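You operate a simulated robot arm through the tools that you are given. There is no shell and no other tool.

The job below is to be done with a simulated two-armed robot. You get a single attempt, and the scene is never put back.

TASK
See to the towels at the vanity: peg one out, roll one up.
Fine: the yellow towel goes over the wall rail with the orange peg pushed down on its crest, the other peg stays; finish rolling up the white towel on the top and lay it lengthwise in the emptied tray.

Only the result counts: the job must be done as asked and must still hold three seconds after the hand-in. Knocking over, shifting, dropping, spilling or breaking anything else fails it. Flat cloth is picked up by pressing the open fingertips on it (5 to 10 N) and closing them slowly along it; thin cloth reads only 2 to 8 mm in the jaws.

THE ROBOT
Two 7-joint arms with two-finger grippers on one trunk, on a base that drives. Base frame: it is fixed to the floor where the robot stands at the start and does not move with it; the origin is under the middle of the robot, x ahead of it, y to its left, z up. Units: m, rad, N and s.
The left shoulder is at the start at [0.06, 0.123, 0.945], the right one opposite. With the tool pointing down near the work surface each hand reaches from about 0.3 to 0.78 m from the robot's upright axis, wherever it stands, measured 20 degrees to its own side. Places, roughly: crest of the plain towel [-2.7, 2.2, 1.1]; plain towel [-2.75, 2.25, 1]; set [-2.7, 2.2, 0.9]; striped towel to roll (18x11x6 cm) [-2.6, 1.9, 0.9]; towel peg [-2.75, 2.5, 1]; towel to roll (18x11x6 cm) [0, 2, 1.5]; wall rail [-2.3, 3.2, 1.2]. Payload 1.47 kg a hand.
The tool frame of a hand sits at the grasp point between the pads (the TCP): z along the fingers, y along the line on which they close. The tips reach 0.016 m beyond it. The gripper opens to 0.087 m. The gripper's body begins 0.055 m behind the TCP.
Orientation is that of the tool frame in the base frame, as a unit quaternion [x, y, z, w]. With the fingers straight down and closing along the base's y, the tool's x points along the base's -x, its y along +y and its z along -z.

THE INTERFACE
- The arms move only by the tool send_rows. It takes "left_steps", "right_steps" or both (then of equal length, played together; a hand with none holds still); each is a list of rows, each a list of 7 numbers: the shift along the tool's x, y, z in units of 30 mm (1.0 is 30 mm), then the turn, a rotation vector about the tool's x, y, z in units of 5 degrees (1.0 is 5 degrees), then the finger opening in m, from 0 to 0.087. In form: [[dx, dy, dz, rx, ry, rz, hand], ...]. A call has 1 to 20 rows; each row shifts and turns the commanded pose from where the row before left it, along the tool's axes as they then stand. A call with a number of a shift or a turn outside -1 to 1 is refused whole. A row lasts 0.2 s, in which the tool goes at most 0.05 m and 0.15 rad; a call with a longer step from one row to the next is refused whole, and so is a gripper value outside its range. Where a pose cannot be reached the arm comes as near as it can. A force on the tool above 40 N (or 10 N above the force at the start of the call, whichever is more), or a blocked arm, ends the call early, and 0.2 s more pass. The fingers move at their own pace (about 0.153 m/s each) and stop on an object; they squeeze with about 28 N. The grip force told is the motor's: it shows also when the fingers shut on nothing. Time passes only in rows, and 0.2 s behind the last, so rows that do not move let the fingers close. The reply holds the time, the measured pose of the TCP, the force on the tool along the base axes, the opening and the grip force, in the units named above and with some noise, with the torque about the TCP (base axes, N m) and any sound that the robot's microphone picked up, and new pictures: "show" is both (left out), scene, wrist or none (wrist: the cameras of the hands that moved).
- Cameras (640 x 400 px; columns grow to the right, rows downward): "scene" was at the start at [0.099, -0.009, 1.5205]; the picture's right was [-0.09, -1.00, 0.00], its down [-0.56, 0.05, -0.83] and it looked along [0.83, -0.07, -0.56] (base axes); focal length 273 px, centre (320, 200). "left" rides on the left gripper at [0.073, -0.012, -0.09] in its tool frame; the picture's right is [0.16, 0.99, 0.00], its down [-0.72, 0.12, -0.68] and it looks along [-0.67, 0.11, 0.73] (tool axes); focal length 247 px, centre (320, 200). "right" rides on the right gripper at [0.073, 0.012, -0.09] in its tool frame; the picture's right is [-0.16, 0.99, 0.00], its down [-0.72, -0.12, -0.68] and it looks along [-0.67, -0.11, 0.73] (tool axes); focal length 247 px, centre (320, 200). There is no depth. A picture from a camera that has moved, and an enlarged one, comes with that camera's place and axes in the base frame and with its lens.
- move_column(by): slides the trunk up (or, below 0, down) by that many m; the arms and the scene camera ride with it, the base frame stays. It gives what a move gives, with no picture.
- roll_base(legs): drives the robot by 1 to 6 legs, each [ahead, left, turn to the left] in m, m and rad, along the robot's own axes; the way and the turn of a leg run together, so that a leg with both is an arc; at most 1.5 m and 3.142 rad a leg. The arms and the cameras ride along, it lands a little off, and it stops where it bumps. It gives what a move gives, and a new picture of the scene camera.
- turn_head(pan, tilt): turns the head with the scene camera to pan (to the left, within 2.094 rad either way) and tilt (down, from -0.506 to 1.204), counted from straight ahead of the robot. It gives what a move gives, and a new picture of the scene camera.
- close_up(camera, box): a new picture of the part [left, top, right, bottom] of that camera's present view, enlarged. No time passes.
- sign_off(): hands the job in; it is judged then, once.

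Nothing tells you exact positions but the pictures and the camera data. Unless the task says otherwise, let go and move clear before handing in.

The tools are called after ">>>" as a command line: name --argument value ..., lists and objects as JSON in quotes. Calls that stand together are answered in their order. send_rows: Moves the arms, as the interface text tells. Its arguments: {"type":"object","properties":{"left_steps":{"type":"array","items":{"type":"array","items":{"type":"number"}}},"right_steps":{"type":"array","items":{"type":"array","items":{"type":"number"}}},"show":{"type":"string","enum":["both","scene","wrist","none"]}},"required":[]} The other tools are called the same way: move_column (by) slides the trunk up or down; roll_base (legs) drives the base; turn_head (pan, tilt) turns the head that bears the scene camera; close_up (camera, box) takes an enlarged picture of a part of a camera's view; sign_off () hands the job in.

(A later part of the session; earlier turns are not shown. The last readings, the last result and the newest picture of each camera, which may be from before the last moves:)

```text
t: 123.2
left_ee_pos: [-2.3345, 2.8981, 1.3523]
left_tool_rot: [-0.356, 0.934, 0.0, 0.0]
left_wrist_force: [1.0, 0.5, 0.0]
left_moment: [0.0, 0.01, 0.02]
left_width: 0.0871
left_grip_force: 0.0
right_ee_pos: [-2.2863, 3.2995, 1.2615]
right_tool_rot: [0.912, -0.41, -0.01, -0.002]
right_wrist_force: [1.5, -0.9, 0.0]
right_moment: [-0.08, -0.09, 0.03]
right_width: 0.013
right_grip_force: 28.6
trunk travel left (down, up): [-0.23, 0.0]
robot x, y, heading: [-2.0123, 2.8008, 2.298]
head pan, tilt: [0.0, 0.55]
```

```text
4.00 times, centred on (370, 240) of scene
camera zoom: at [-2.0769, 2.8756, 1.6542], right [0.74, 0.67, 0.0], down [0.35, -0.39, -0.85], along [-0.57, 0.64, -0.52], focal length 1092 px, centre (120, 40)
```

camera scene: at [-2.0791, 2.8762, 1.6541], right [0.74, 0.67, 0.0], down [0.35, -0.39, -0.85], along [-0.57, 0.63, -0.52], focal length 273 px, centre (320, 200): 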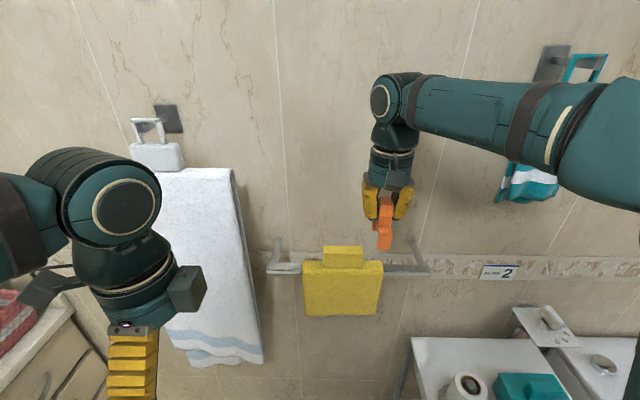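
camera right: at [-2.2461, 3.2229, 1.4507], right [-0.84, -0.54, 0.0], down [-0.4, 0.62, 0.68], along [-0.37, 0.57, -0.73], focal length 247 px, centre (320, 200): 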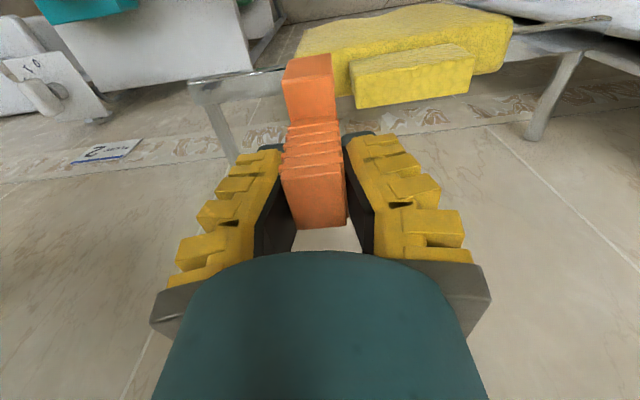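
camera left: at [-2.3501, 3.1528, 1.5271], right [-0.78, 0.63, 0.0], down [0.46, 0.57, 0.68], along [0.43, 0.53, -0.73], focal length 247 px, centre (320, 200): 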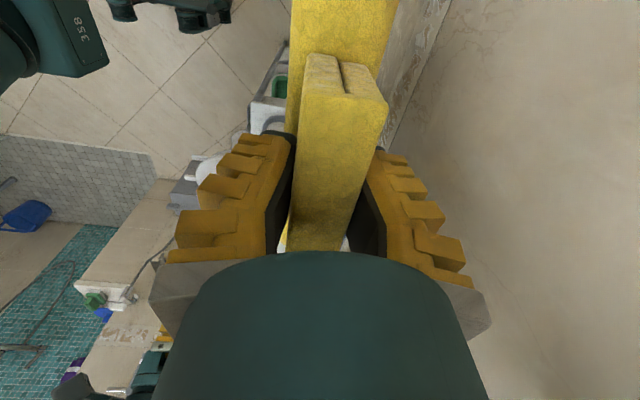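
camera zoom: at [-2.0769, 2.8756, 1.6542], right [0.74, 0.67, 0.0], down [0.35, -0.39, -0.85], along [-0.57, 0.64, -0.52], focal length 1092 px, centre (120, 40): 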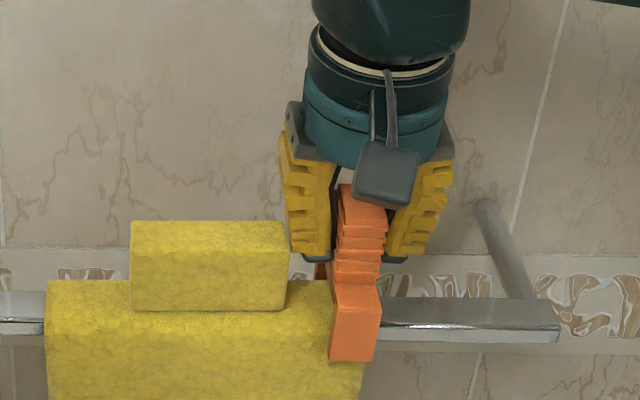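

It moves freely now. I continue down until it seats.

>>> send_rows --right_steps '[[0, 0, 0.12, 0, 0, 0, 0.0], [0, 0, 0.12, 0, 0, 0, 0.0], [0, 0, 0.1, 0, 0, 0, 0.0]]' --show "none"

>>> close_up --camera "scene" --box '[290, 190, 450, 290]'

```text
t: 124.0
left_ee_pos: [-2.3339, 2.8984, 1.3503]
left_tool_rot: [-0.357, 0.934, 0.001, 0.0]
left_wrist_force: [-0.1, 0.7, -0.1]
left_moment: [-0.01, 0.0, 0.01]
left_width: 0.0871
left_grip_force: 0.1
right_ee_pos: [-2.2862, 3.2995, 1.2518]
right_tool_rot: [0.912, -0.411, -0.012, -0.002]
right_wrist_force: [0.9, -1.2, 4.1]
right_moment: [-0.17, -0.2, 0.0]
right_width: 0.0127
right_grip_force: 28.1
trunk travel left (down, up): [-0.23, 0.0]
robot x, y, heading: [-2.0072, 2.8011, 2.303]
head pan, tilt: [0.0, 0.55]
```

```text
4.00 times, centred on (370, 240) of scene
camera zoom: at [-2.0767, 2.8753, 1.6543], right [0.74, 0.67, 0.0], down [0.35, -0.39, -0.85], along [-0.57, 0.64, -0.52], focal length 1092 px, centre (120, 40)
```

zoom: 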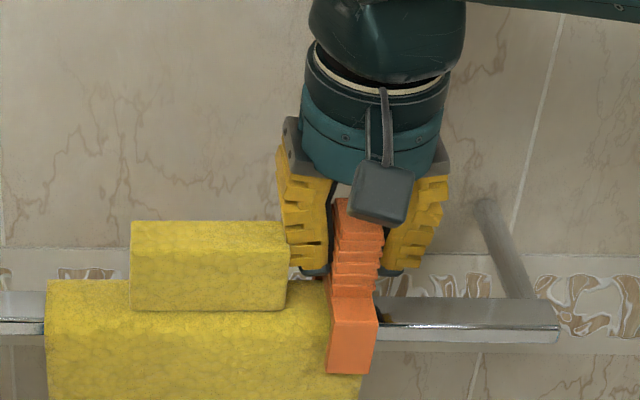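

Contact starting at the expected height. I press a little more.

>>> send_rows --right_steps '[[0, 0, 0.1, 0, 0, 0, 0.0], [0, 0, 0.08, 0, 0, 0, 0.0], [0, 0, 0, 0, 0, 0, 0.0]]' --show "none"

>>> close_up --camera "scene" --box '[290, 190, 450, 290]'

>>> close_up --camera "right" --box '[200, 0, 440, 240]'

```text
t: 124.8
left_ee_pos: [-2.3343, 2.8968, 1.3518]
left_tool_rot: [-0.357, 0.934, 0.001, 0.0]
left_wrist_force: [0.1, 0.9, -0.6]
left_moment: [0.01, 0.02, 0.0]
left_width: 0.0868
left_grip_force: 0.1
right_ee_pos: [-2.2871, 3.3002, 1.2487]
right_tool_rot: [0.912, -0.41, -0.014, -0.003]
right_wrist_force: [-1.9, 4.1, 32.2]
right_moment: [-0.28, -0.01, -0.02]
right_width: 0.0164
right_grip_force: 27.6
trunk travel left (down, up): [-0.23, 0.0]
robot x, y, heading: [-2.0106, 2.8057, 2.298]
head pan, tilt: [0.0, 0.55]
```

```text
4.00 times, centred on (370, 240) of scene
camera zoom: at [-2.0762, 2.8743, 1.6545], right [0.74, 0.67, 0.0], down [0.35, -0.39, -0.85], along [-0.57, 0.64, -0.52], focal length 1092 px, centre (120, 40)
```

zoom: 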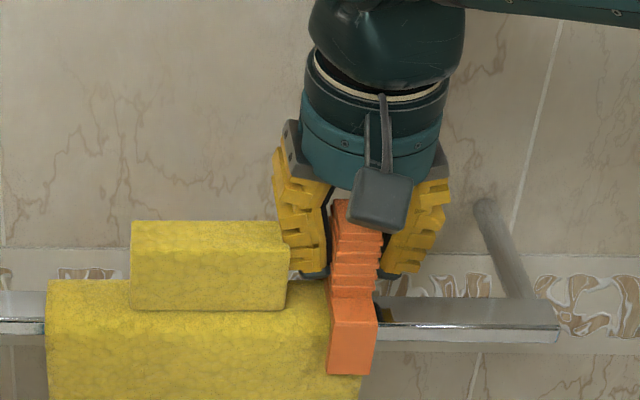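

```text
1.67 times, centred on (320, 120) of right
camera zoom: at [-2.2448, 3.235, 1.3361], right [-0.84, -0.54, 0.01], down [-0.38, 0.61, 0.7], along [-0.38, 0.59, -0.71], focal length 412 px, centre (320, 333)
```

zoom: 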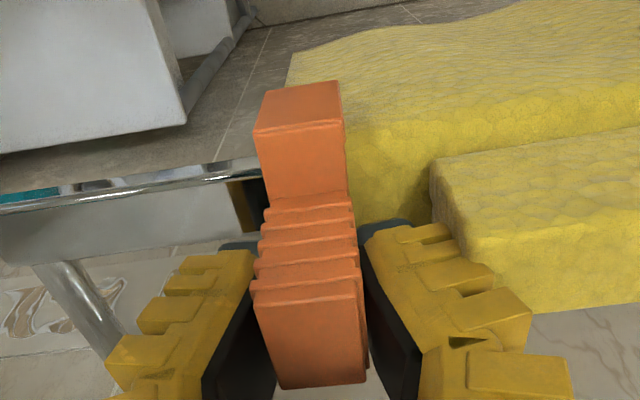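

Seated with 32 N. I ease off, open just enough, and rise.

>>> send_rows --right_steps '[[0, 0, -0.07, 0, 0, 0, 0.01], [0, 0, 0, 0, 0, 0, 0.02], [0, 0, 0, 0, 0, 0, 0.025], [0, 0, 0, 0, 0, 0, 0.026], [0, 0, -0.2, 0, 0, 0, 0.026], [0, 0, -0.3, 0, 0, 0, 0.026], [0, 0, -0.5, 0, 0, 0, 0.03], [0, 0, -0.8, 0, 0, 0, 0.03]]' --show "wrist"

>>> close_up --camera "scene" --box '[290, 190, 450, 290]'

```text
t: 126.6
left_ee_pos: [-2.3345, 2.8985, 1.3512]
left_tool_rot: [-0.357, 0.934, 0.0, 0.0]
left_wrist_force: [0.1, -0.4, -0.4]
left_moment: [0.01, 0.01, 0.03]
left_width: 0.0871
left_grip_force: 0.0
right_ee_pos: [-2.2853, 3.2985, 1.3009]
right_tool_rot: [0.912, -0.41, -0.012, -0.001]
right_wrist_force: [-0.6, -1.4, -0.7]
right_moment: [-0.01, 0.01, -0.01]
right_width: 0.036
right_grip_force: 4.1
trunk travel left (down, up): [-0.23, 0.0]
robot x, y, heading: [-2.0139, 2.8076, 2.298]
head pan, tilt: [0.0, 0.55]
camera right: at [-2.2432, 3.2345, 1.3894], right [-0.84, -0.54, 0.01], down [-0.38, 0.61, 0.69], along [-0.38, 0.58, -0.72], focal length 247 px, centre (320, 200)
```

right: 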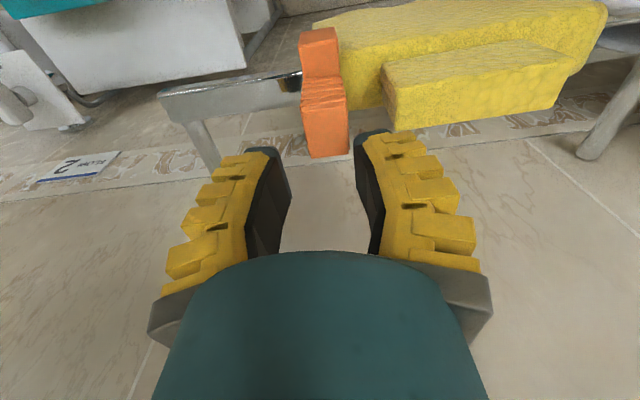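

```text
4.00 times, centred on (370, 240) of scene
camera zoom: at [-2.0768, 2.8754, 1.6543], right [0.74, 0.67, 0.0], down [0.35, -0.39, -0.85], along [-0.57, 0.64, -0.52], focal length 1092 px, centre (120, 40)
```

zoom: 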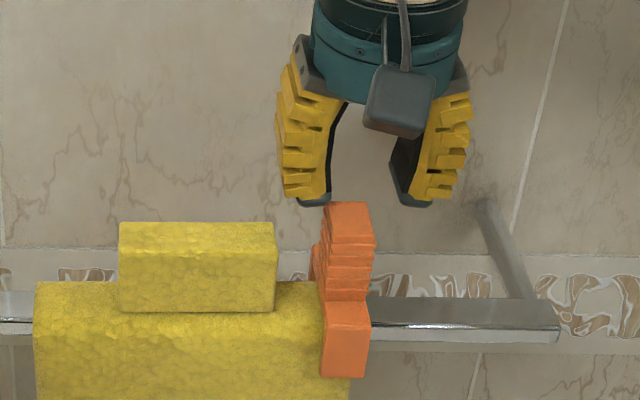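

The peg sits on the crest. I withdraw the right hand up and back and check.

>>> send_rows --right_steps '[[0, 0, -0.8, 0, 0, 0, 0.04], [0.5, 0, -0.8, 0, 0, 0, 0.06], [1, 0, 0, 0, 0, 0, 0.087], [1, 0, 0, 0, 0, 0, 0.087], [1, -0.3, 0, 0, 0, 0, 0.087], [1, -0.5, 0, 0, 0, 0, 0.087], [1, -0.5, 0, 0, 0, 0, 0.087]]' --show "scene"

>>> close_up --camera "scene" --box '[290, 230, 450, 330]'

>>> close_up --camera "right" --box '[200, 0, 520, 200]'

```text
t: 128.2
left_ee_pos: [-2.3322, 2.8974, 1.351]
left_tool_rot: [-0.356, 0.934, 0.001, 0.0]
left_wrist_force: [-0.9, -0.5, 0.9]
left_moment: [-0.01, 0.04, 0.02]
left_width: 0.0873
left_grip_force: 0.1
right_ee_pos: [-2.1434, 3.2015, 1.3472]
right_tool_rot: [0.912, -0.41, -0.012, -0.002]
right_wrist_force: [0.6, 0.0, 0.4]
right_moment: [0.01, 0.01, 0.0]
right_width: 0.0871
right_grip_force: 0.1
trunk travel left (down, up): [-0.23, 0.0]
robot x, y, heading: [-2.0111, 2.7989, 2.293]
head pan, tilt: [0.0, 0.55]
camera scene: at [-2.0756, 2.875, 1.6543], right [0.74, 0.67, 0.0], down [0.35, -0.39, -0.85], along [-0.57, 0.64, -0.52], focal length 273 px, centre (320, 200)
```

scene: 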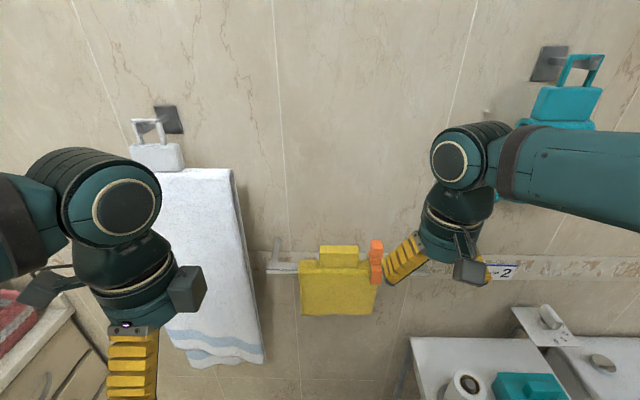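

```text
4.00 times, centred on (370, 280) of scene
camera zoom: at [-2.0756, 2.875, 1.6543], right [0.74, 0.67, 0.0], down [0.35, -0.39, -0.85], along [-0.57, 0.64, -0.52], focal length 1092 px, centre (120, -120)
```

zoom: 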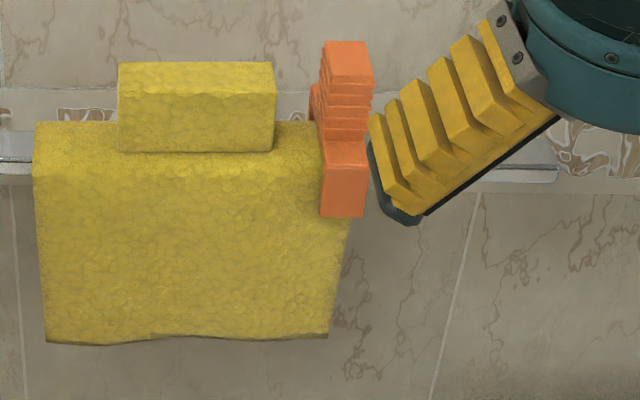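

```text
2.00 times, centred on (360, 100) of right
camera zoom: at [-2.1012, 3.1367, 1.4346], right [-0.84, -0.54, 0.01], down [-0.38, 0.61, 0.7], along [-0.38, 0.58, -0.72], focal length 494 px, centre (240, 400)
```

zoom: 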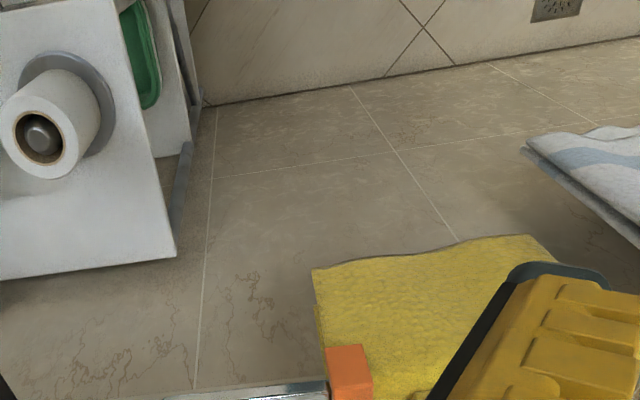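

The towel hangs pegged. Now I back away, lower the trunk, and turn back to the vanity for the white towel.

>>> roll_base --legs '[[-0.35, 0, 0], [0, 0, 1.57]]'

>>> turn_head --pan 0 --tilt 0.6

>>> close_up --camera "scene" --box '[160, 60, 480, 260]'

```text
t: 134.4
left_ee_pos: [-1.8549, 2.2088, 1.3512]
left_tool_rot: [0.922, -0.387, 0.0, -0.001]
left_wrist_force: [-0.6, -1.1, 0.0]
left_moment: [0.0, 0.0, 0.03]
left_width: 0.0869
left_grip_force: 0.0
right_ee_pos: [-2.1666, 2.383, 1.3465]
right_tool_rot: [0.926, 0.378, -0.008, 0.006]
right_wrist_force: [-0.5, -0.5, -0.1]
right_moment: [0.0, 0.0, 0.0]
right_width: 0.087
right_grip_force: 0.0
trunk travel left (down, up): [-0.23, 0.0]
robot x, y, heading: [-1.7742, 2.5398, -2.36]
head pan, tilt: [0.0, 0.55]
camera scene: at [-1.8449, 2.4657, 1.6542], right [-0.7, 0.71, 0.0], down [0.37, 0.37, -0.85], along [-0.61, -0.6, -0.52], focal length 273 px, centre (320, 200)
```

scene: 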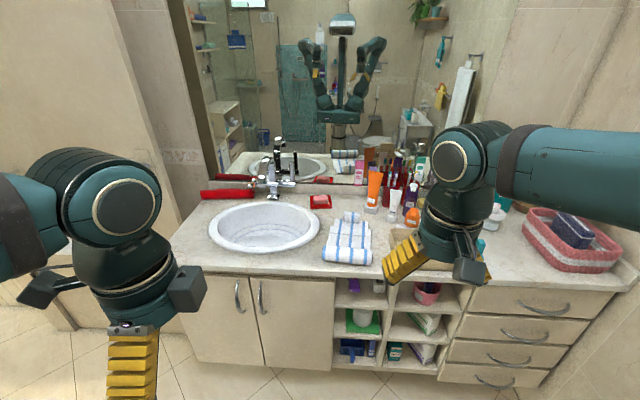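

```text
t: 135.0
left_ee_pos: [-1.8557, 2.2097, 1.3521]
left_tool_rot: [0.922, -0.386, 0.0, 0.0]
left_wrist_force: [-0.4, -0.2, 0.4]
left_moment: [-0.01, 0.04, -0.04]
left_width: 0.087
left_grip_force: 0.1
right_ee_pos: [-2.1668, 2.3844, 1.3458]
right_tool_rot: [0.926, 0.376, -0.008, 0.008]
right_wrist_force: [1.1, 0.5, 0.0]
right_moment: [0.01, -0.01, 0.02]
right_width: 0.0871
right_grip_force: 0.0
trunk travel left (down, up): [-0.23, 0.0]
robot x, y, heading: [-1.7747, 2.537, -2.363]
head pan, tilt: [0.0, 0.6]
camera scene: at [-1.8439, 2.4667, 1.6497], right [-0.7, 0.71, 0.0], down [0.4, 0.4, -0.83], along [-0.59, -0.58, -0.56], focal length 273 px, centre (320, 200)
```

scene: 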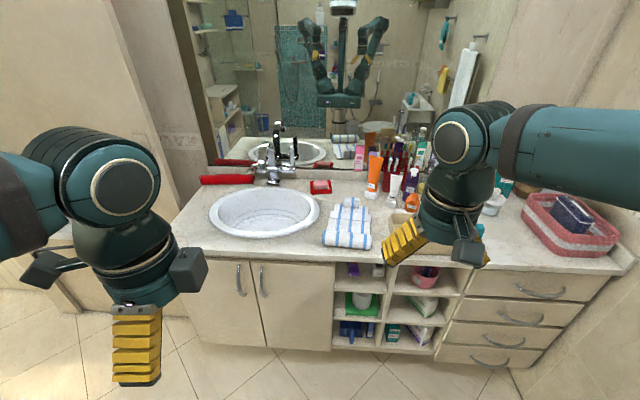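

```text
2.00 times, centred on (320, 160) of scene
camera zoom: at [-1.8439, 2.4667, 1.6497], right [-0.7, 0.71, 0.0], down [0.4, 0.4, -0.83], along [-0.59, -0.58, -0.56], focal length 546 px, centre (320, 280)
```

zoom: 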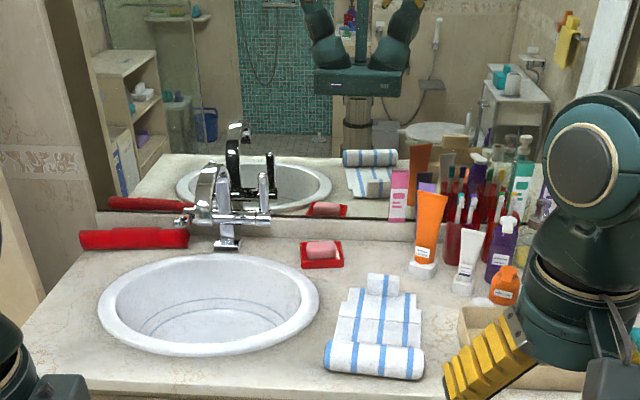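

I face the vanity again. I square up and move in front of the white towel, lowering the trunk to its earlier height.

>>> move_column --by -0.13

>>> roll_base --legs '[[0, 0, -0.05], [0.24, -0.12, 0]]'

>>> turn_head --pan 0 --tilt 0.8

>>> close_up --camera "scene" --box '[240, 60, 400, 160]'

>>> close_up --camera "right" --box '[0, 0, 640, 400]'

>>> close_up --camera "left" --box '[0, 0, 640, 400]'

```text
t: 136.6
left_ee_pos: [-1.8551, 2.2097, 1.2219]
left_tool_rot: [0.923, -0.386, 0.0, 0.0]
left_wrist_force: [0.1, -0.1, 1.1]
left_moment: [0.01, 0.0, -0.02]
left_width: 0.087
left_grip_force: 0.0
right_ee_pos: [-2.1674, 2.3848, 1.2163]
right_tool_rot: [0.926, 0.377, -0.009, 0.006]
right_wrist_force: [0.6, 0.4, 0.2]
right_moment: [0.01, -0.01, 0.03]
right_width: 0.0867
right_grip_force: 0.2
trunk travel left (down, up): [-0.1, 0.13]
robot x, y, heading: [-1.7723, 2.539, -2.36]
head pan, tilt: [0.0, 0.6]
```

```text
t: 138.9
left_ee_pos: [-2.1284, 2.1435, 1.2203]
left_tool_rot: [0.913, -0.408, 0.0, -0.001]
left_wrist_force: [0.1, -1.3, -0.2]
left_moment: [0.03, -0.02, 0.0]
left_width: 0.0872
left_grip_force: 0.0
right_ee_pos: [-2.4314, 2.3329, 1.2167]
right_tool_rot: [0.934, 0.356, -0.008, 0.007]
right_wrist_force: [-0.7, -0.1, -0.5]
right_moment: [-0.02, 0.01, 0.02]
right_width: 0.087
right_grip_force: 0.1
trunk travel left (down, up): [-0.1, 0.13]
robot x, y, heading: [-2.0326, 2.4669, -2.413]
head pan, tilt: [0.0, 0.6]
camera scene: at [-2.1056, 2.4007, 1.5196], right [-0.67, 0.74, 0.0], down [0.42, 0.38, -0.82], along [-0.61, -0.55, -0.57], focal length 273 px, centre (320, 200)
```

scene: 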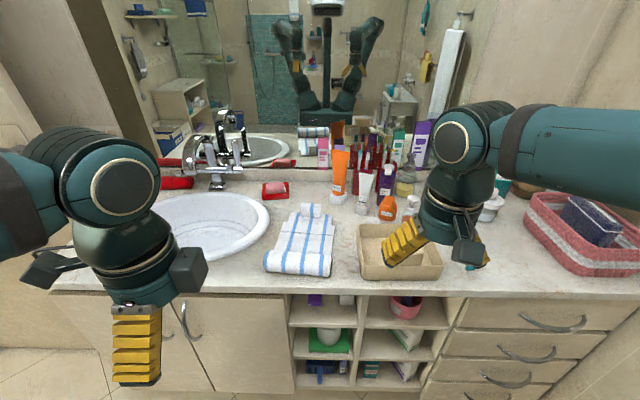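

```text
t: 139.7
left_ee_pos: [-2.1278, 2.1448, 1.2206]
left_tool_rot: [0.913, -0.408, 0.0, 0.001]
left_wrist_force: [0.8, 0.2, 0.7]
left_moment: [-0.04, 0.0, -0.02]
left_width: 0.0869
left_grip_force: 0.0
right_ee_pos: [-2.4324, 2.3345, 1.2157]
right_tool_rot: [0.934, 0.356, -0.009, 0.007]
right_wrist_force: [0.6, 0.4, 0.1]
right_moment: [-0.01, -0.05, -0.01]
right_width: 0.087
right_grip_force: 0.0
trunk travel left (down, up): [-0.1, 0.13]
robot x, y, heading: [-2.035, 2.4681, -2.411]
head pan, tilt: [0.0, 0.799]
camera scene: at [-2.0986, 2.4062, 1.5029], right [-0.67, 0.74, 0.0], down [0.53, 0.48, -0.7], along [-0.52, -0.47, -0.72], focal length 273 px, centre (320, 200)
```

scene: 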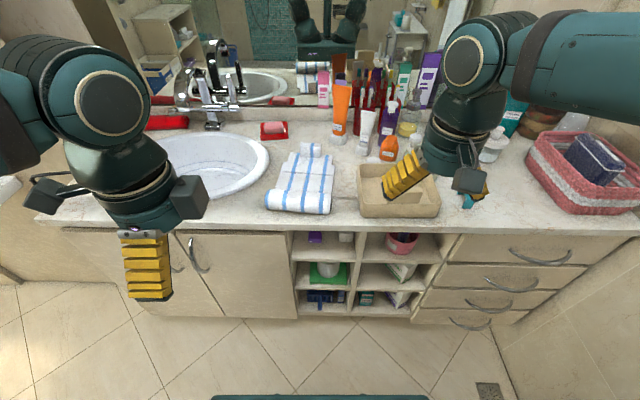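

```text
4.00 times, centred on (320, 110) of scene
camera zoom: at [-2.0986, 2.4062, 1.5029], right [-0.67, 0.74, 0.0], down [0.53, 0.48, -0.7], along [-0.52, -0.47, -0.72], focal length 1092 px, centre (320, 560)
```

zoom: 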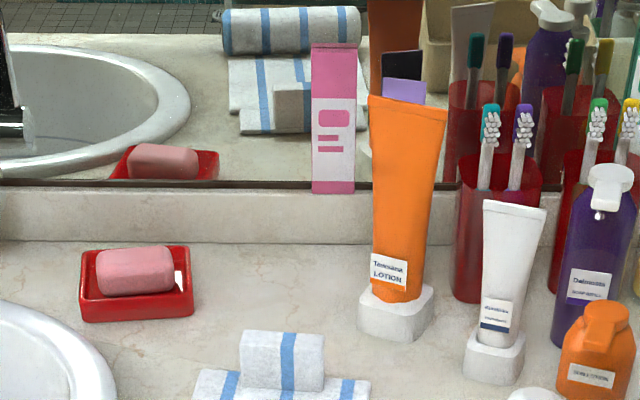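

```text
1.00 times, centred on (320, 200) of right (not enlarged: the box is as wide or as high as the picture)
camera zoom: at [-2.3673, 2.3743, 1.3044], right [0.54, -0.84, 0.01], down [-0.61, -0.38, 0.69], along [-0.58, -0.38, -0.72], focal length 247 px, centre (320, 200)
```

zoom: 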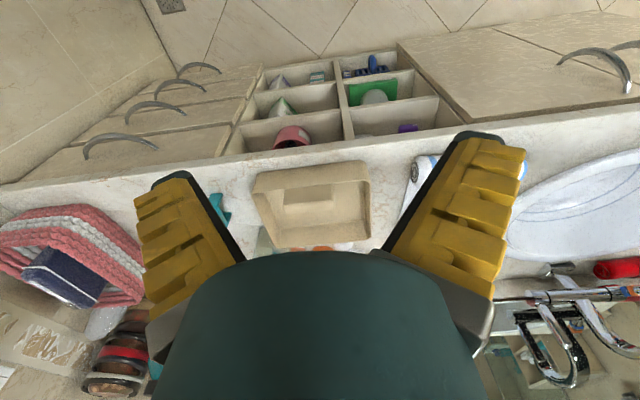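

```text
1.00 times, centred on (320, 200) of left (not enlarged: the box is as wide or as high as the picture)
camera zoom: at [-2.071, 2.0972, 1.3096], right [-0.63, -0.78, 0.0], down [-0.57, 0.46, 0.68], along [-0.53, 0.43, -0.73], focal length 247 px, centre (320, 200)
```

zoom: 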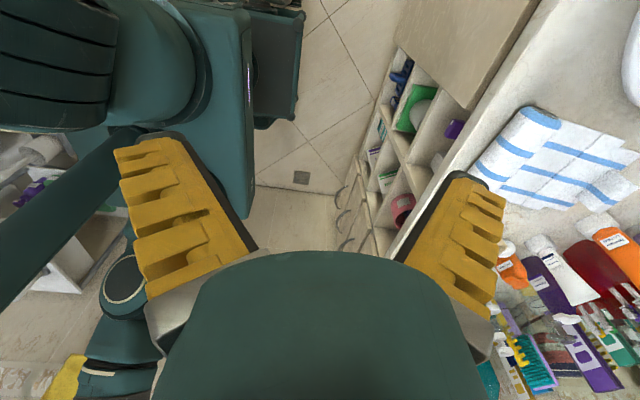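

I zoom on the white towel from the head and left wrist cameras.

>>> close_up --camera "scene" --box '[252, 130, 348, 220]'

>>> close_up --camera "left" --box '[460, 90, 640, 220]'

>>> close_up --camera "scene" --box '[280, 55, 344, 100]'

```text
4.44 times, centred on (300, 175) of scene
camera zoom: at [-2.0986, 2.4062, 1.5029], right [-0.67, 0.74, 0.0], down [0.53, 0.48, -0.7], along [-0.52, -0.47, -0.72], focal length 1214 px, centre (409, 311)
```

zoom: 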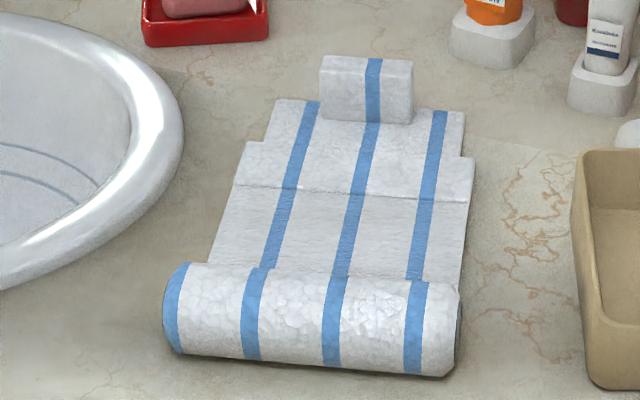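

```text
3.08 times, centred on (550, 155) of left
camera zoom: at [-2.071, 2.0972, 1.3096], right [-0.63, -0.78, 0.0], down [-0.57, 0.46, 0.68], along [-0.53, 0.43, -0.73], focal length 760 px, centre (-388, 338)
```

zoom: 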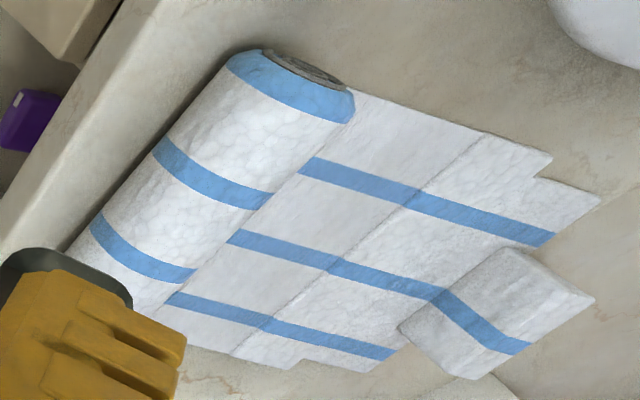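

```text
8.89 times, centred on (312, 78) of scene
camera zoom: at [-2.0986, 2.4062, 1.5029], right [-0.67, 0.74, 0.0], down [0.53, 0.48, -0.7], along [-0.52, -0.47, -0.72], focal length 2428 px, centre (391, 1289)
```

zoom: 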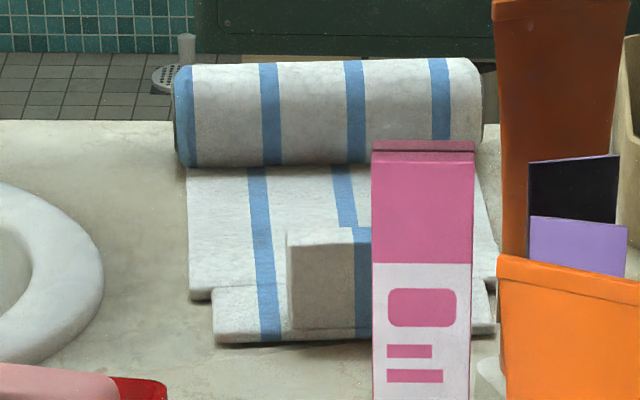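

The towel has a roll, a thin sheet, then a hinged end flap with a grip tab at about (-2.645, 1.87, 0.96). I'll use the left hand in standard orientation, so I turn that wrist back and drive a bit closer.

>>> send_rows --left_steps '[[0, 0, 0, 0, 0, -1, 0.087], [0, 0, 0, 0, 0, -1, 0.087], [0, 0, 0, 0, 0, -1, 0.087], [0, 0, 0, 0, 0, -1, 0.087], [0, 0, 0, 0, 0, -1, 0.087], [0, 0, 0, 0, 0, -1, 0.087], [0, 0, 0, 0, 0, -1, 0.087], [0, 0, 0, 0, 0, -1, 0.087], [0, 0, 0, 0, 0, -1, 0.087], [0, 0, 0, 0, 0, -1, 0.087], [0, 0, 0, 0, 0, -1, 0.087], [0, 0, 0, 0, 0, -1, 0.087], [0, 0, 0, 0, 0, -1, 0.087], [0, 0, 0, 0, 0, -1, 0.087], [0, 0, 0, 0, 0, -1, 0.087], [0, 0, 0, 0, 0, -1, 0.087], [0, 0, 0, 0, 0, -1, 0.087], [0, 0, 0, 0, 0, -1, 0.087]]' --show "none"

>>> roll_base --legs '[[0.12, -0.08, 0]]'

>>> close_up --camera "scene" --box '[200, 130, 360, 230]'

```text
t: 143.5
left_ee_pos: [-2.1274, 2.143, 1.2212]
left_tool_rot: [0.934, 0.359, 0.0, 0.0]
left_wrist_force: [0.6, -0.4, 0.5]
left_moment: [0.03, 0.0, -0.02]
left_width: 0.087
left_grip_force: 0.0
right_ee_pos: [-2.4312, 2.3336, 1.2159]
right_tool_rot: [0.934, 0.356, -0.008, 0.007]
right_wrist_force: [1.0, 0.2, 0.3]
right_moment: [0.0, 0.02, -0.03]
right_width: 0.087
right_grip_force: 0.0
trunk travel left (down, up): [-0.1, 0.13]
robot x, y, heading: [-2.0314, 2.467, -2.411]
head pan, tilt: [0.0, 0.799]
```

```text
t: 144.8
left_ee_pos: [-2.2723, 2.1244, 1.2216]
left_tool_rot: [0.934, 0.358, 0.0, 0.001]
left_wrist_force: [-0.4, -0.6, -1.2]
left_moment: [0.02, -0.03, -0.03]
left_width: 0.0867
left_grip_force: 0.1
right_ee_pos: [-2.5755, 2.3131, 1.2153]
right_tool_rot: [0.934, 0.356, -0.009, 0.007]
right_wrist_force: [-0.5, 0.2, -0.5]
right_moment: [0.02, -0.05, 0.0]
right_width: 0.0872
right_grip_force: 0.0
trunk travel left (down, up): [-0.1, 0.13]
robot x, y, heading: [-2.1748, 2.4416, -2.406]
head pan, tilt: [0.0, 0.799]
camera scene: at [-2.2432, 2.3862, 1.5028], right [-0.67, 0.74, 0.0], down [0.53, 0.48, -0.7], along [-0.52, -0.47, -0.72], focal length 273 px, centre (320, 200)
```

scene: 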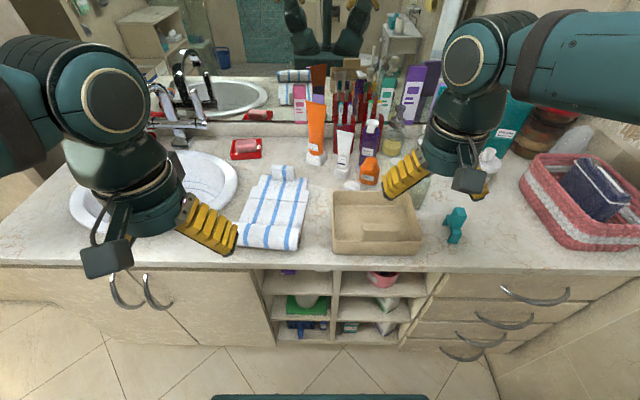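

```text
4.00 times, centred on (280, 180) of scene
camera zoom: at [-2.2432, 2.3862, 1.5028], right [-0.67, 0.74, 0.0], down [0.53, 0.48, -0.7], along [-0.52, -0.47, -0.72], focal length 1092 px, centre (480, 280)
```

zoom: 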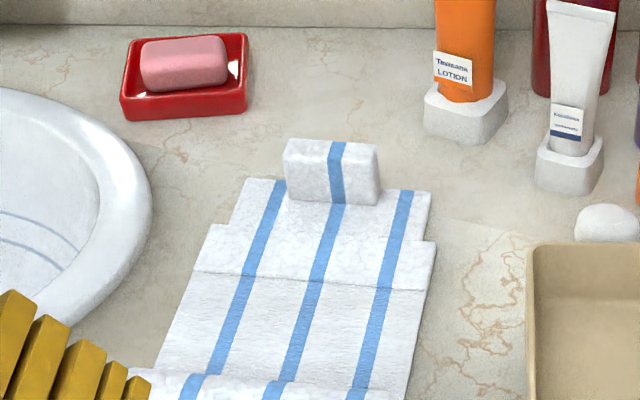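

The tab position is confirmed by two views. I move the left hand over it.

>>> send_rows --left_steps '[[-0.99, -0.13, 0.2, 0, 0, 0, 0.087], [-0.99, -0.13, 0.2, 0, 0, 0, 0.087], [-0.99, -0.13, 0.2, 0, 0, 0, 0.087], [-0.99, -0.13, 0.2, 0, 0, 0, 0.087], [-0.99, -0.13, 0.2, 0, 0, 0, 0.087], [-0.99, -0.13, 0.2, 0, 0, 0, 0.087], [-0.99, -0.13, 0.2, 0, 0, 0, 0.087], [-0.99, -0.13, 0.2, 0, 0, 0, 0.087], [-0.99, -0.13, 0.2, 0, 0, 0, 0.087], [-0.99, -0.13, 0.2, 0, 0, 0, 0.087], [-0.99, -0.13, 0.2, 0, 0, 0, 0.087], [-0.99, -0.13, 0.2, 0, 0, 0, 0.087], [-0.99, -0.13, 0.2, 0, 0, 0, 0.087], [-0.99, -0.13, 0.2, 0, 0, 0, 0.087], [-0.99, -0.13, 0.2, 0, 0, 0, 0.087]]' --show "both"

>>> close_up --camera "left" --box '[220, 0, 440, 250]'

```text
t: 148.0
left_ee_pos: [-2.6354, 1.8766, 1.1276]
left_tool_rot: [0.934, 0.357, 0.001, 0.0]
left_wrist_force: [0.2, 0.5, 0.3]
left_moment: [-0.02, 0.01, 0.0]
left_width: 0.0869
left_grip_force: 0.1
left hand out of reach, approached as far as the arm can: row 15
right_ee_pos: [-2.5761, 2.3141, 1.2157]
right_tool_rot: [0.935, 0.356, -0.009, 0.008]
right_wrist_force: [0.9, 1.2, -0.2]
right_moment: [-0.02, 0.01, 0.01]
right_width: 0.0868
right_grip_force: 0.0
trunk travel left (down, up): [-0.1, 0.13]
robot x, y, heading: [-2.1698, 2.446, -2.409]
head pan, tilt: [0.0, 0.799]
camera scene: at [-2.242, 2.3864, 1.5028], right [-0.67, 0.74, 0.0], down [0.53, 0.48, -0.7], along [-0.52, -0.47, -0.72], focal length 273 px, centre (320, 200)
camera left: at [-2.5896, 1.9329, 1.2165], right [0.78, -0.63, 0.0], down [-0.46, -0.57, 0.68], along [-0.43, -0.53, -0.73], focal length 247 px, centre (320, 200)
```

scene: 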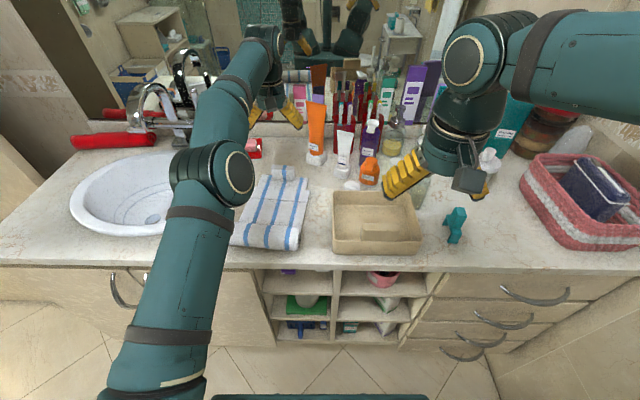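
left: 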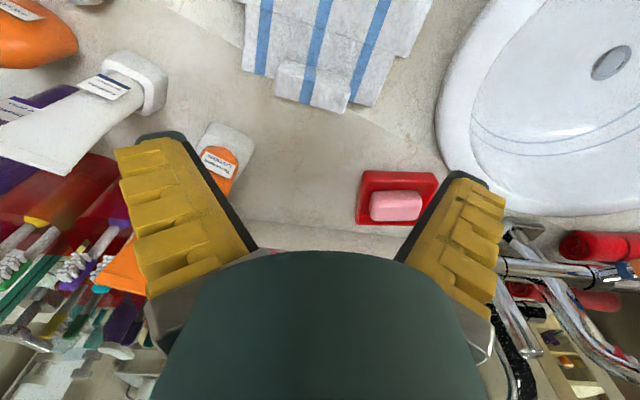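

```text
1.60 times, centred on (330, 125) of left
camera zoom: at [-2.5896, 1.9329, 1.2165], right [0.78, -0.63, 0.0], down [-0.46, -0.57, 0.68], along [-0.43, -0.53, -0.73], focal length 395 px, centre (304, 320)
```

zoom: 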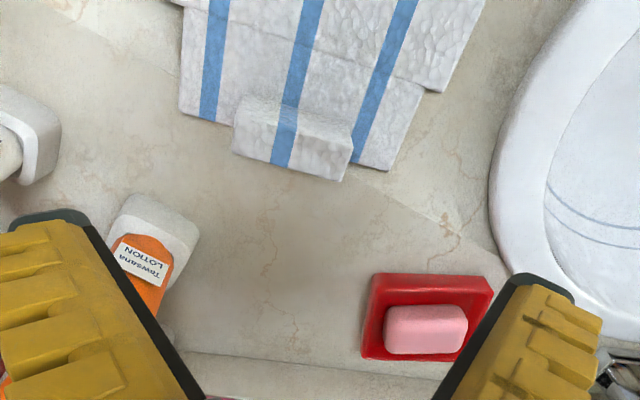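

The towel is yawed ~6°. I rotate the wrist to match and descend part-way, with another look.

>>> send_rows --left_steps '[[0, -0.2, 0.8, 0, 0, 0.6, 0.087], [0, 0, 0.9, 0, 0, 0.6, 0.087], [0, 0, 0.9, 0, 0, 0, 0.087], [0, 0, 0.5, 0, 0, 0, 0.087]]' --show "wrist"

>>> close_up --camera "left" --box '[220, 0, 440, 250]'

>>> close_up --camera "scene" --box '[200, 110, 360, 210]'

```text
t: 149.0
left_ee_pos: [-2.6384, 1.8812, 1.0349]
left_tool_rot: [0.951, 0.308, 0.001, 0.0]
left_wrist_force: [-0.2, 0.4, 0.9]
left_moment: [0.0, -0.02, -0.01]
left_width: 0.0871
left_grip_force: 0.1
right_ee_pos: [-2.5734, 2.3152, 1.2161]
right_tool_rot: [0.935, 0.355, -0.009, 0.006]
right_wrist_force: [-0.5, 0.1, 0.4]
right_moment: [0.01, 0.0, 0.0]
right_width: 0.087
right_grip_force: 0.0
trunk travel left (down, up): [-0.1, 0.13]
robot x, y, heading: [-2.1765, 2.4459, -2.405]
head pan, tilt: [0.0, 0.799]
camera left: at [-2.5882, 1.9319, 1.124], right [0.71, -0.71, 0.0], down [-0.52, -0.52, 0.68], along [-0.48, -0.48, -0.73], focal length 247 px, centre (320, 200)
```

left: 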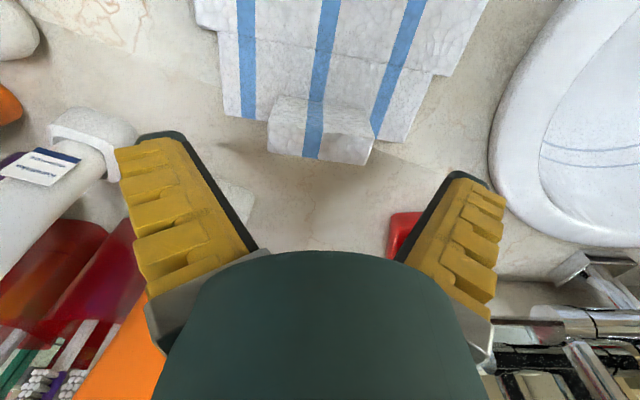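

```text
1.60 times, centred on (330, 125) of left
camera zoom: at [-2.5882, 1.9319, 1.124], right [0.71, -0.71, 0.0], down [-0.52, -0.52, 0.68], along [-0.48, -0.48, -0.73], focal length 395 px, centre (304, 320)
```

zoom: 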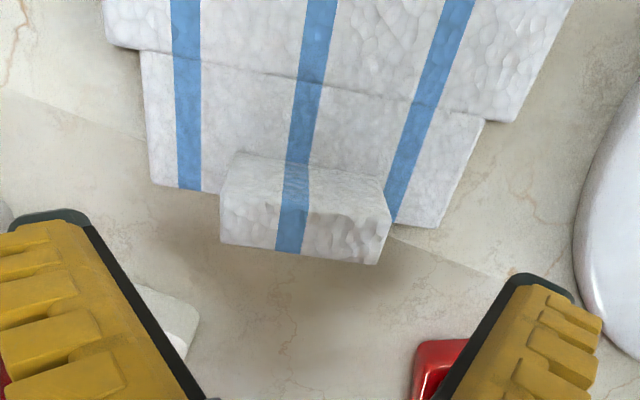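

```text
4.00 times, centred on (280, 160) of scene
camera zoom: at [-2.2417, 2.3864, 1.5028], right [-0.67, 0.74, 0.0], down [0.53, 0.48, -0.7], along [-0.52, -0.47, -0.72], focal length 1092 px, centre (480, 360)
```

zoom: 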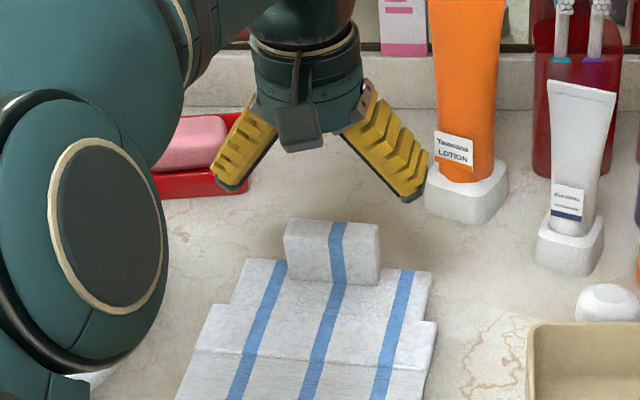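

Aligned now; tab is 7 cm wide, centred. I lower the rest and close on its ends.

>>> send_rows --left_steps '[[-0.1, 0, 0.7, 0, 0, 0, 0.087], [-0.1, 0, 0.7, 0, 0, 0, 0.087], [0, 0, 0.7, 0, 0, 0, 0.087], [0, 0, 0.1, 0, 0, 0, 0.087]]' --show "none"

>>> close_up --camera "left" --box '[220, 0, 440, 250]'

>>> close_up --camera "scene" --box '[200, 110, 360, 210]'

```text
t: 150.0
left_ee_pos: [-2.6442, 1.878, 0.9687]
left_tool_rot: [0.951, 0.309, 0.0, 0.0]
left_wrist_force: [0.8, 0.3, 0.3]
left_moment: [-0.04, -0.01, 0.01]
left_width: 0.0868
left_grip_force: 0.1
right_ee_pos: [-2.5745, 2.314, 1.2166]
right_tool_rot: [0.934, 0.356, -0.009, 0.007]
right_wrist_force: [-0.6, -0.2, 0.3]
right_moment: [0.0, -0.01, -0.03]
right_width: 0.0866
right_grip_force: 0.1
trunk travel left (down, up): [-0.1, 0.13]
robot x, y, heading: [-2.1741, 2.4441, -2.411]
head pan, tilt: [0.0, 0.799]
```

```text
1.60 times, centred on (330, 125) of left
camera zoom: at [-2.5935, 1.9293, 1.0578], right [0.71, -0.71, 0.0], down [-0.52, -0.52, 0.68], along [-0.48, -0.48, -0.73], focal length 395 px, centre (304, 320)
```

zoom: 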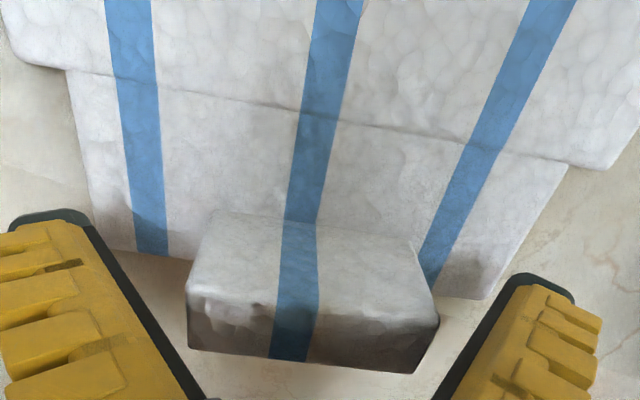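

```text
4.00 times, centred on (280, 160) of scene
camera zoom: at [-2.2417, 2.3865, 1.5029], right [-0.67, 0.74, 0.0], down [0.53, 0.48, -0.7], along [-0.52, -0.47, -0.72], focal length 1092 px, centre (480, 360)
```

zoom: 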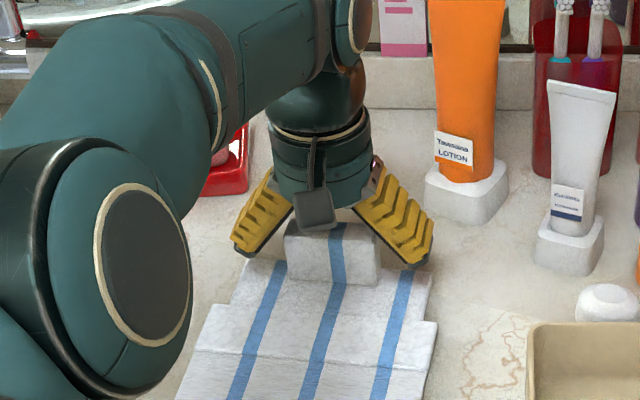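

The fingers flank the tab. I close on it.

>>> send_rows --left_steps '[[-0.1, 0.1, 0, 0, 0, 0, 0.075], [0, 0, 0, 0, 0, 0, 0.06], [0, 0, 0, 0, 0, 0, 0.04], [0, 0, 0, 0, 0, 0, 0.0], [0, 0, 0, 0, 0, 0, 0.0]]' --show "none"

>>> close_up --camera "left" --box '[160, 0, 480, 250]'

```text
t: 151.2
left_ee_pos: [-2.6441, 1.8734, 0.9686]
left_tool_rot: [0.951, 0.309, 0.0, 0.001]
left_wrist_force: [-0.7, -0.2, -0.4]
left_moment: [-0.09, 0.13, 0.0]
left_width: 0.0715
left_grip_force: 28.1
right_ee_pos: [-2.5746, 2.3138, 1.2164]
right_tool_rot: [0.934, 0.356, -0.009, 0.008]
right_wrist_force: [0.3, 0.5, 0.0]
right_moment: [0.0, 0.02, 0.02]
right_width: 0.0868
right_grip_force: 0.0
trunk travel left (down, up): [-0.1, 0.13]
robot x, y, heading: [-2.177, 2.4415, -2.407]
head pan, tilt: [0.0, 0.799]
```

```text
1.60 times, centred on (320, 125) of left
camera zoom: at [-2.594, 1.9252, 1.0579], right [0.71, -0.71, 0.0], down [-0.52, -0.52, 0.68], along [-0.48, -0.48, -0.73], focal length 395 px, centre (320, 320)
```

zoom: 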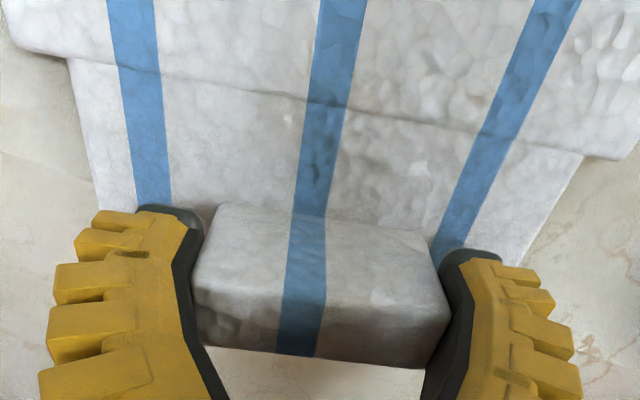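

Firm grip, 71 mm. I lift the tab slowly and observe how the flap follows.

>>> send_rows --left_steps '[[0.05, 0, -0.3, 0, 0, 0, 0.0], [0.1, 0, -0.3, 0, 0, 0, 0.0], [0.15, 0, -0.3, 0, 0, 0, 0.0], [0, 0, 0, 0, 0, 0, 0.0]]' --show "both"

>>> close_up --camera "scene" --box '[200, 110, 360, 260]'

```text
t: 152.2
left_ee_pos: [-2.638, 1.8784, 0.996]
left_tool_rot: [0.952, 0.307, 0.0, 0.0]
left_wrist_force: [-0.7, -0.5, -0.2]
left_moment: [-0.08, 0.12, -0.01]
left_width: 0.0716
left_grip_force: 28.2
right_ee_pos: [-2.5746, 2.3137, 1.215]
right_tool_rot: [0.934, 0.357, -0.009, 0.007]
right_wrist_force: [0.0, -0.9, 0.6]
right_moment: [0.0, 0.03, -0.01]
right_width: 0.0869
right_grip_force: 0.0
trunk travel left (down, up): [-0.1, 0.13]
robot x, y, heading: [-2.1777, 2.4449, -2.413]
head pan, tilt: [0.0, 0.799]
camera scene: at [-2.242, 2.3862, 1.5028], right [-0.67, 0.74, 0.0], down [0.53, 0.48, -0.7], along [-0.52, -0.47, -0.72], focal length 273 px, centre (320, 200)
camera left: at [-2.5869, 1.93, 1.0849], right [0.71, -0.71, 0.0], down [-0.52, -0.52, 0.68], along [-0.48, -0.48, -0.73], focal length 247 px, centre (320, 200)
```

scene: 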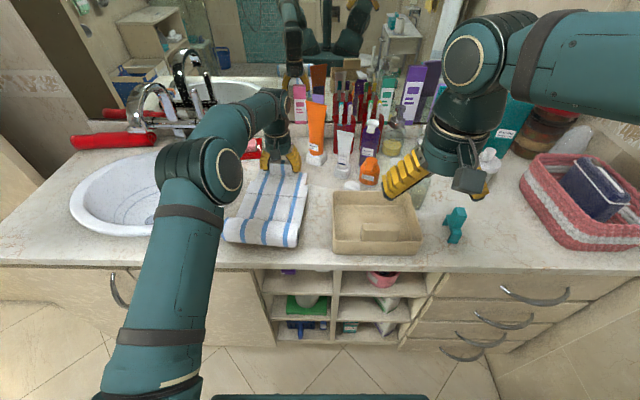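
left: 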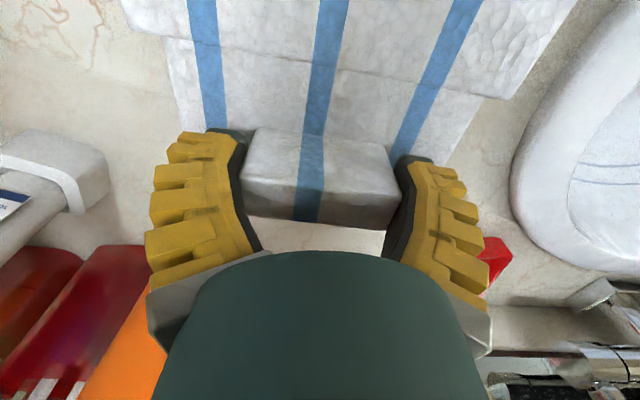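

```text
2.67 times, centred on (280, 185) of scene
camera zoom: at [-2.242, 2.3862, 1.5028], right [-0.67, 0.74, 0.0], down [0.53, 0.48, -0.7], along [-0.52, -0.47, -0.72], focal length 728 px, centre (427, 240)
```

zoom: 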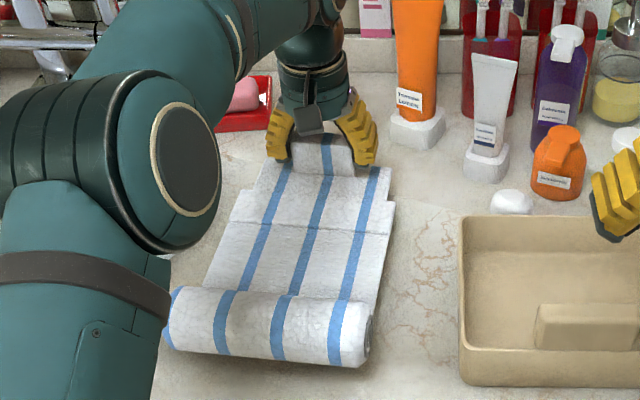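

The tab lifts freely. I continue along an arc about the hinge line, toward me and up.

>>> send_rows --left_steps '[[0.5, 0, -0.35, 0, -0.8, 0, 0.0], [0.5, 0, -0.25, 0, -0.8, 0, 0.0], [0.5, 0, -0.15, 0, -0.8, 0, 0.0], [0, 0, 0, 0, 0, 0, 0.0]]' --show "both"

>>> close_up --camera "scene" --box '[200, 110, 360, 260]'

```text
t: 153.2
left_ee_pos: [-2.6016, 1.9048, 1.017]
left_tool_rot: [0.946, 0.307, -0.1, 0.032]
left_wrist_force: [0.5, -1.4, 0.3]
left_moment: [0.28, -0.21, -0.21]
left_width: 0.0714
left_grip_force: 28.7
right_ee_pos: [-2.5747, 2.3136, 1.216]
right_tool_rot: [0.934, 0.356, -0.009, 0.007]
right_wrist_force: [-0.3, 0.0, 0.9]
right_moment: [-0.01, 0.0, 0.01]
right_width: 0.0871
right_grip_force: 0.1
trunk travel left (down, up): [-0.1, 0.13]
robot x, y, heading: [-2.1728, 2.4489, -2.412]
head pan, tilt: [0.0, 0.799]
camera scene: at [-2.2422, 2.386, 1.5028], right [-0.67, 0.74, 0.0], down [0.53, 0.48, -0.7], along [-0.52, -0.47, -0.72], focal length 273 px, centre (320, 200)
camera left: at [-2.5352, 1.9666, 1.088], right [0.7, -0.71, -0.03], down [-0.39, -0.43, 0.82], along [-0.59, -0.56, -0.58], focal length 247 px, centre (320, 200)
```

scene: 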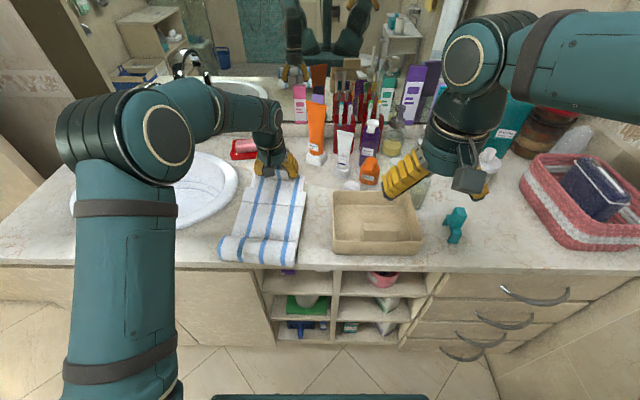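
left: 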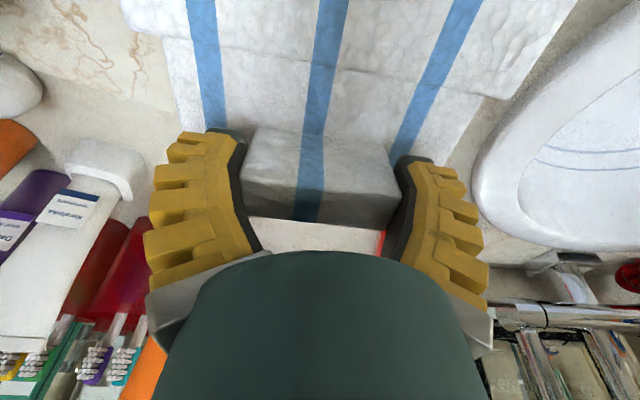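

```text
2.67 times, centred on (280, 185) of scene
camera zoom: at [-2.2422, 2.386, 1.5028], right [-0.67, 0.74, 0.0], down [0.53, 0.48, -0.7], along [-0.52, -0.47, -0.72], focal length 728 px, centre (427, 240)
```

zoom: 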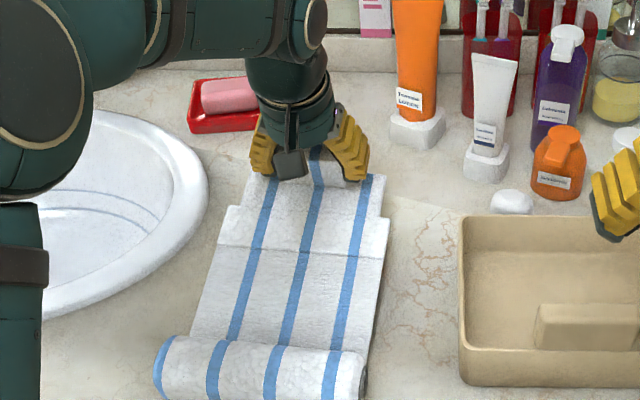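

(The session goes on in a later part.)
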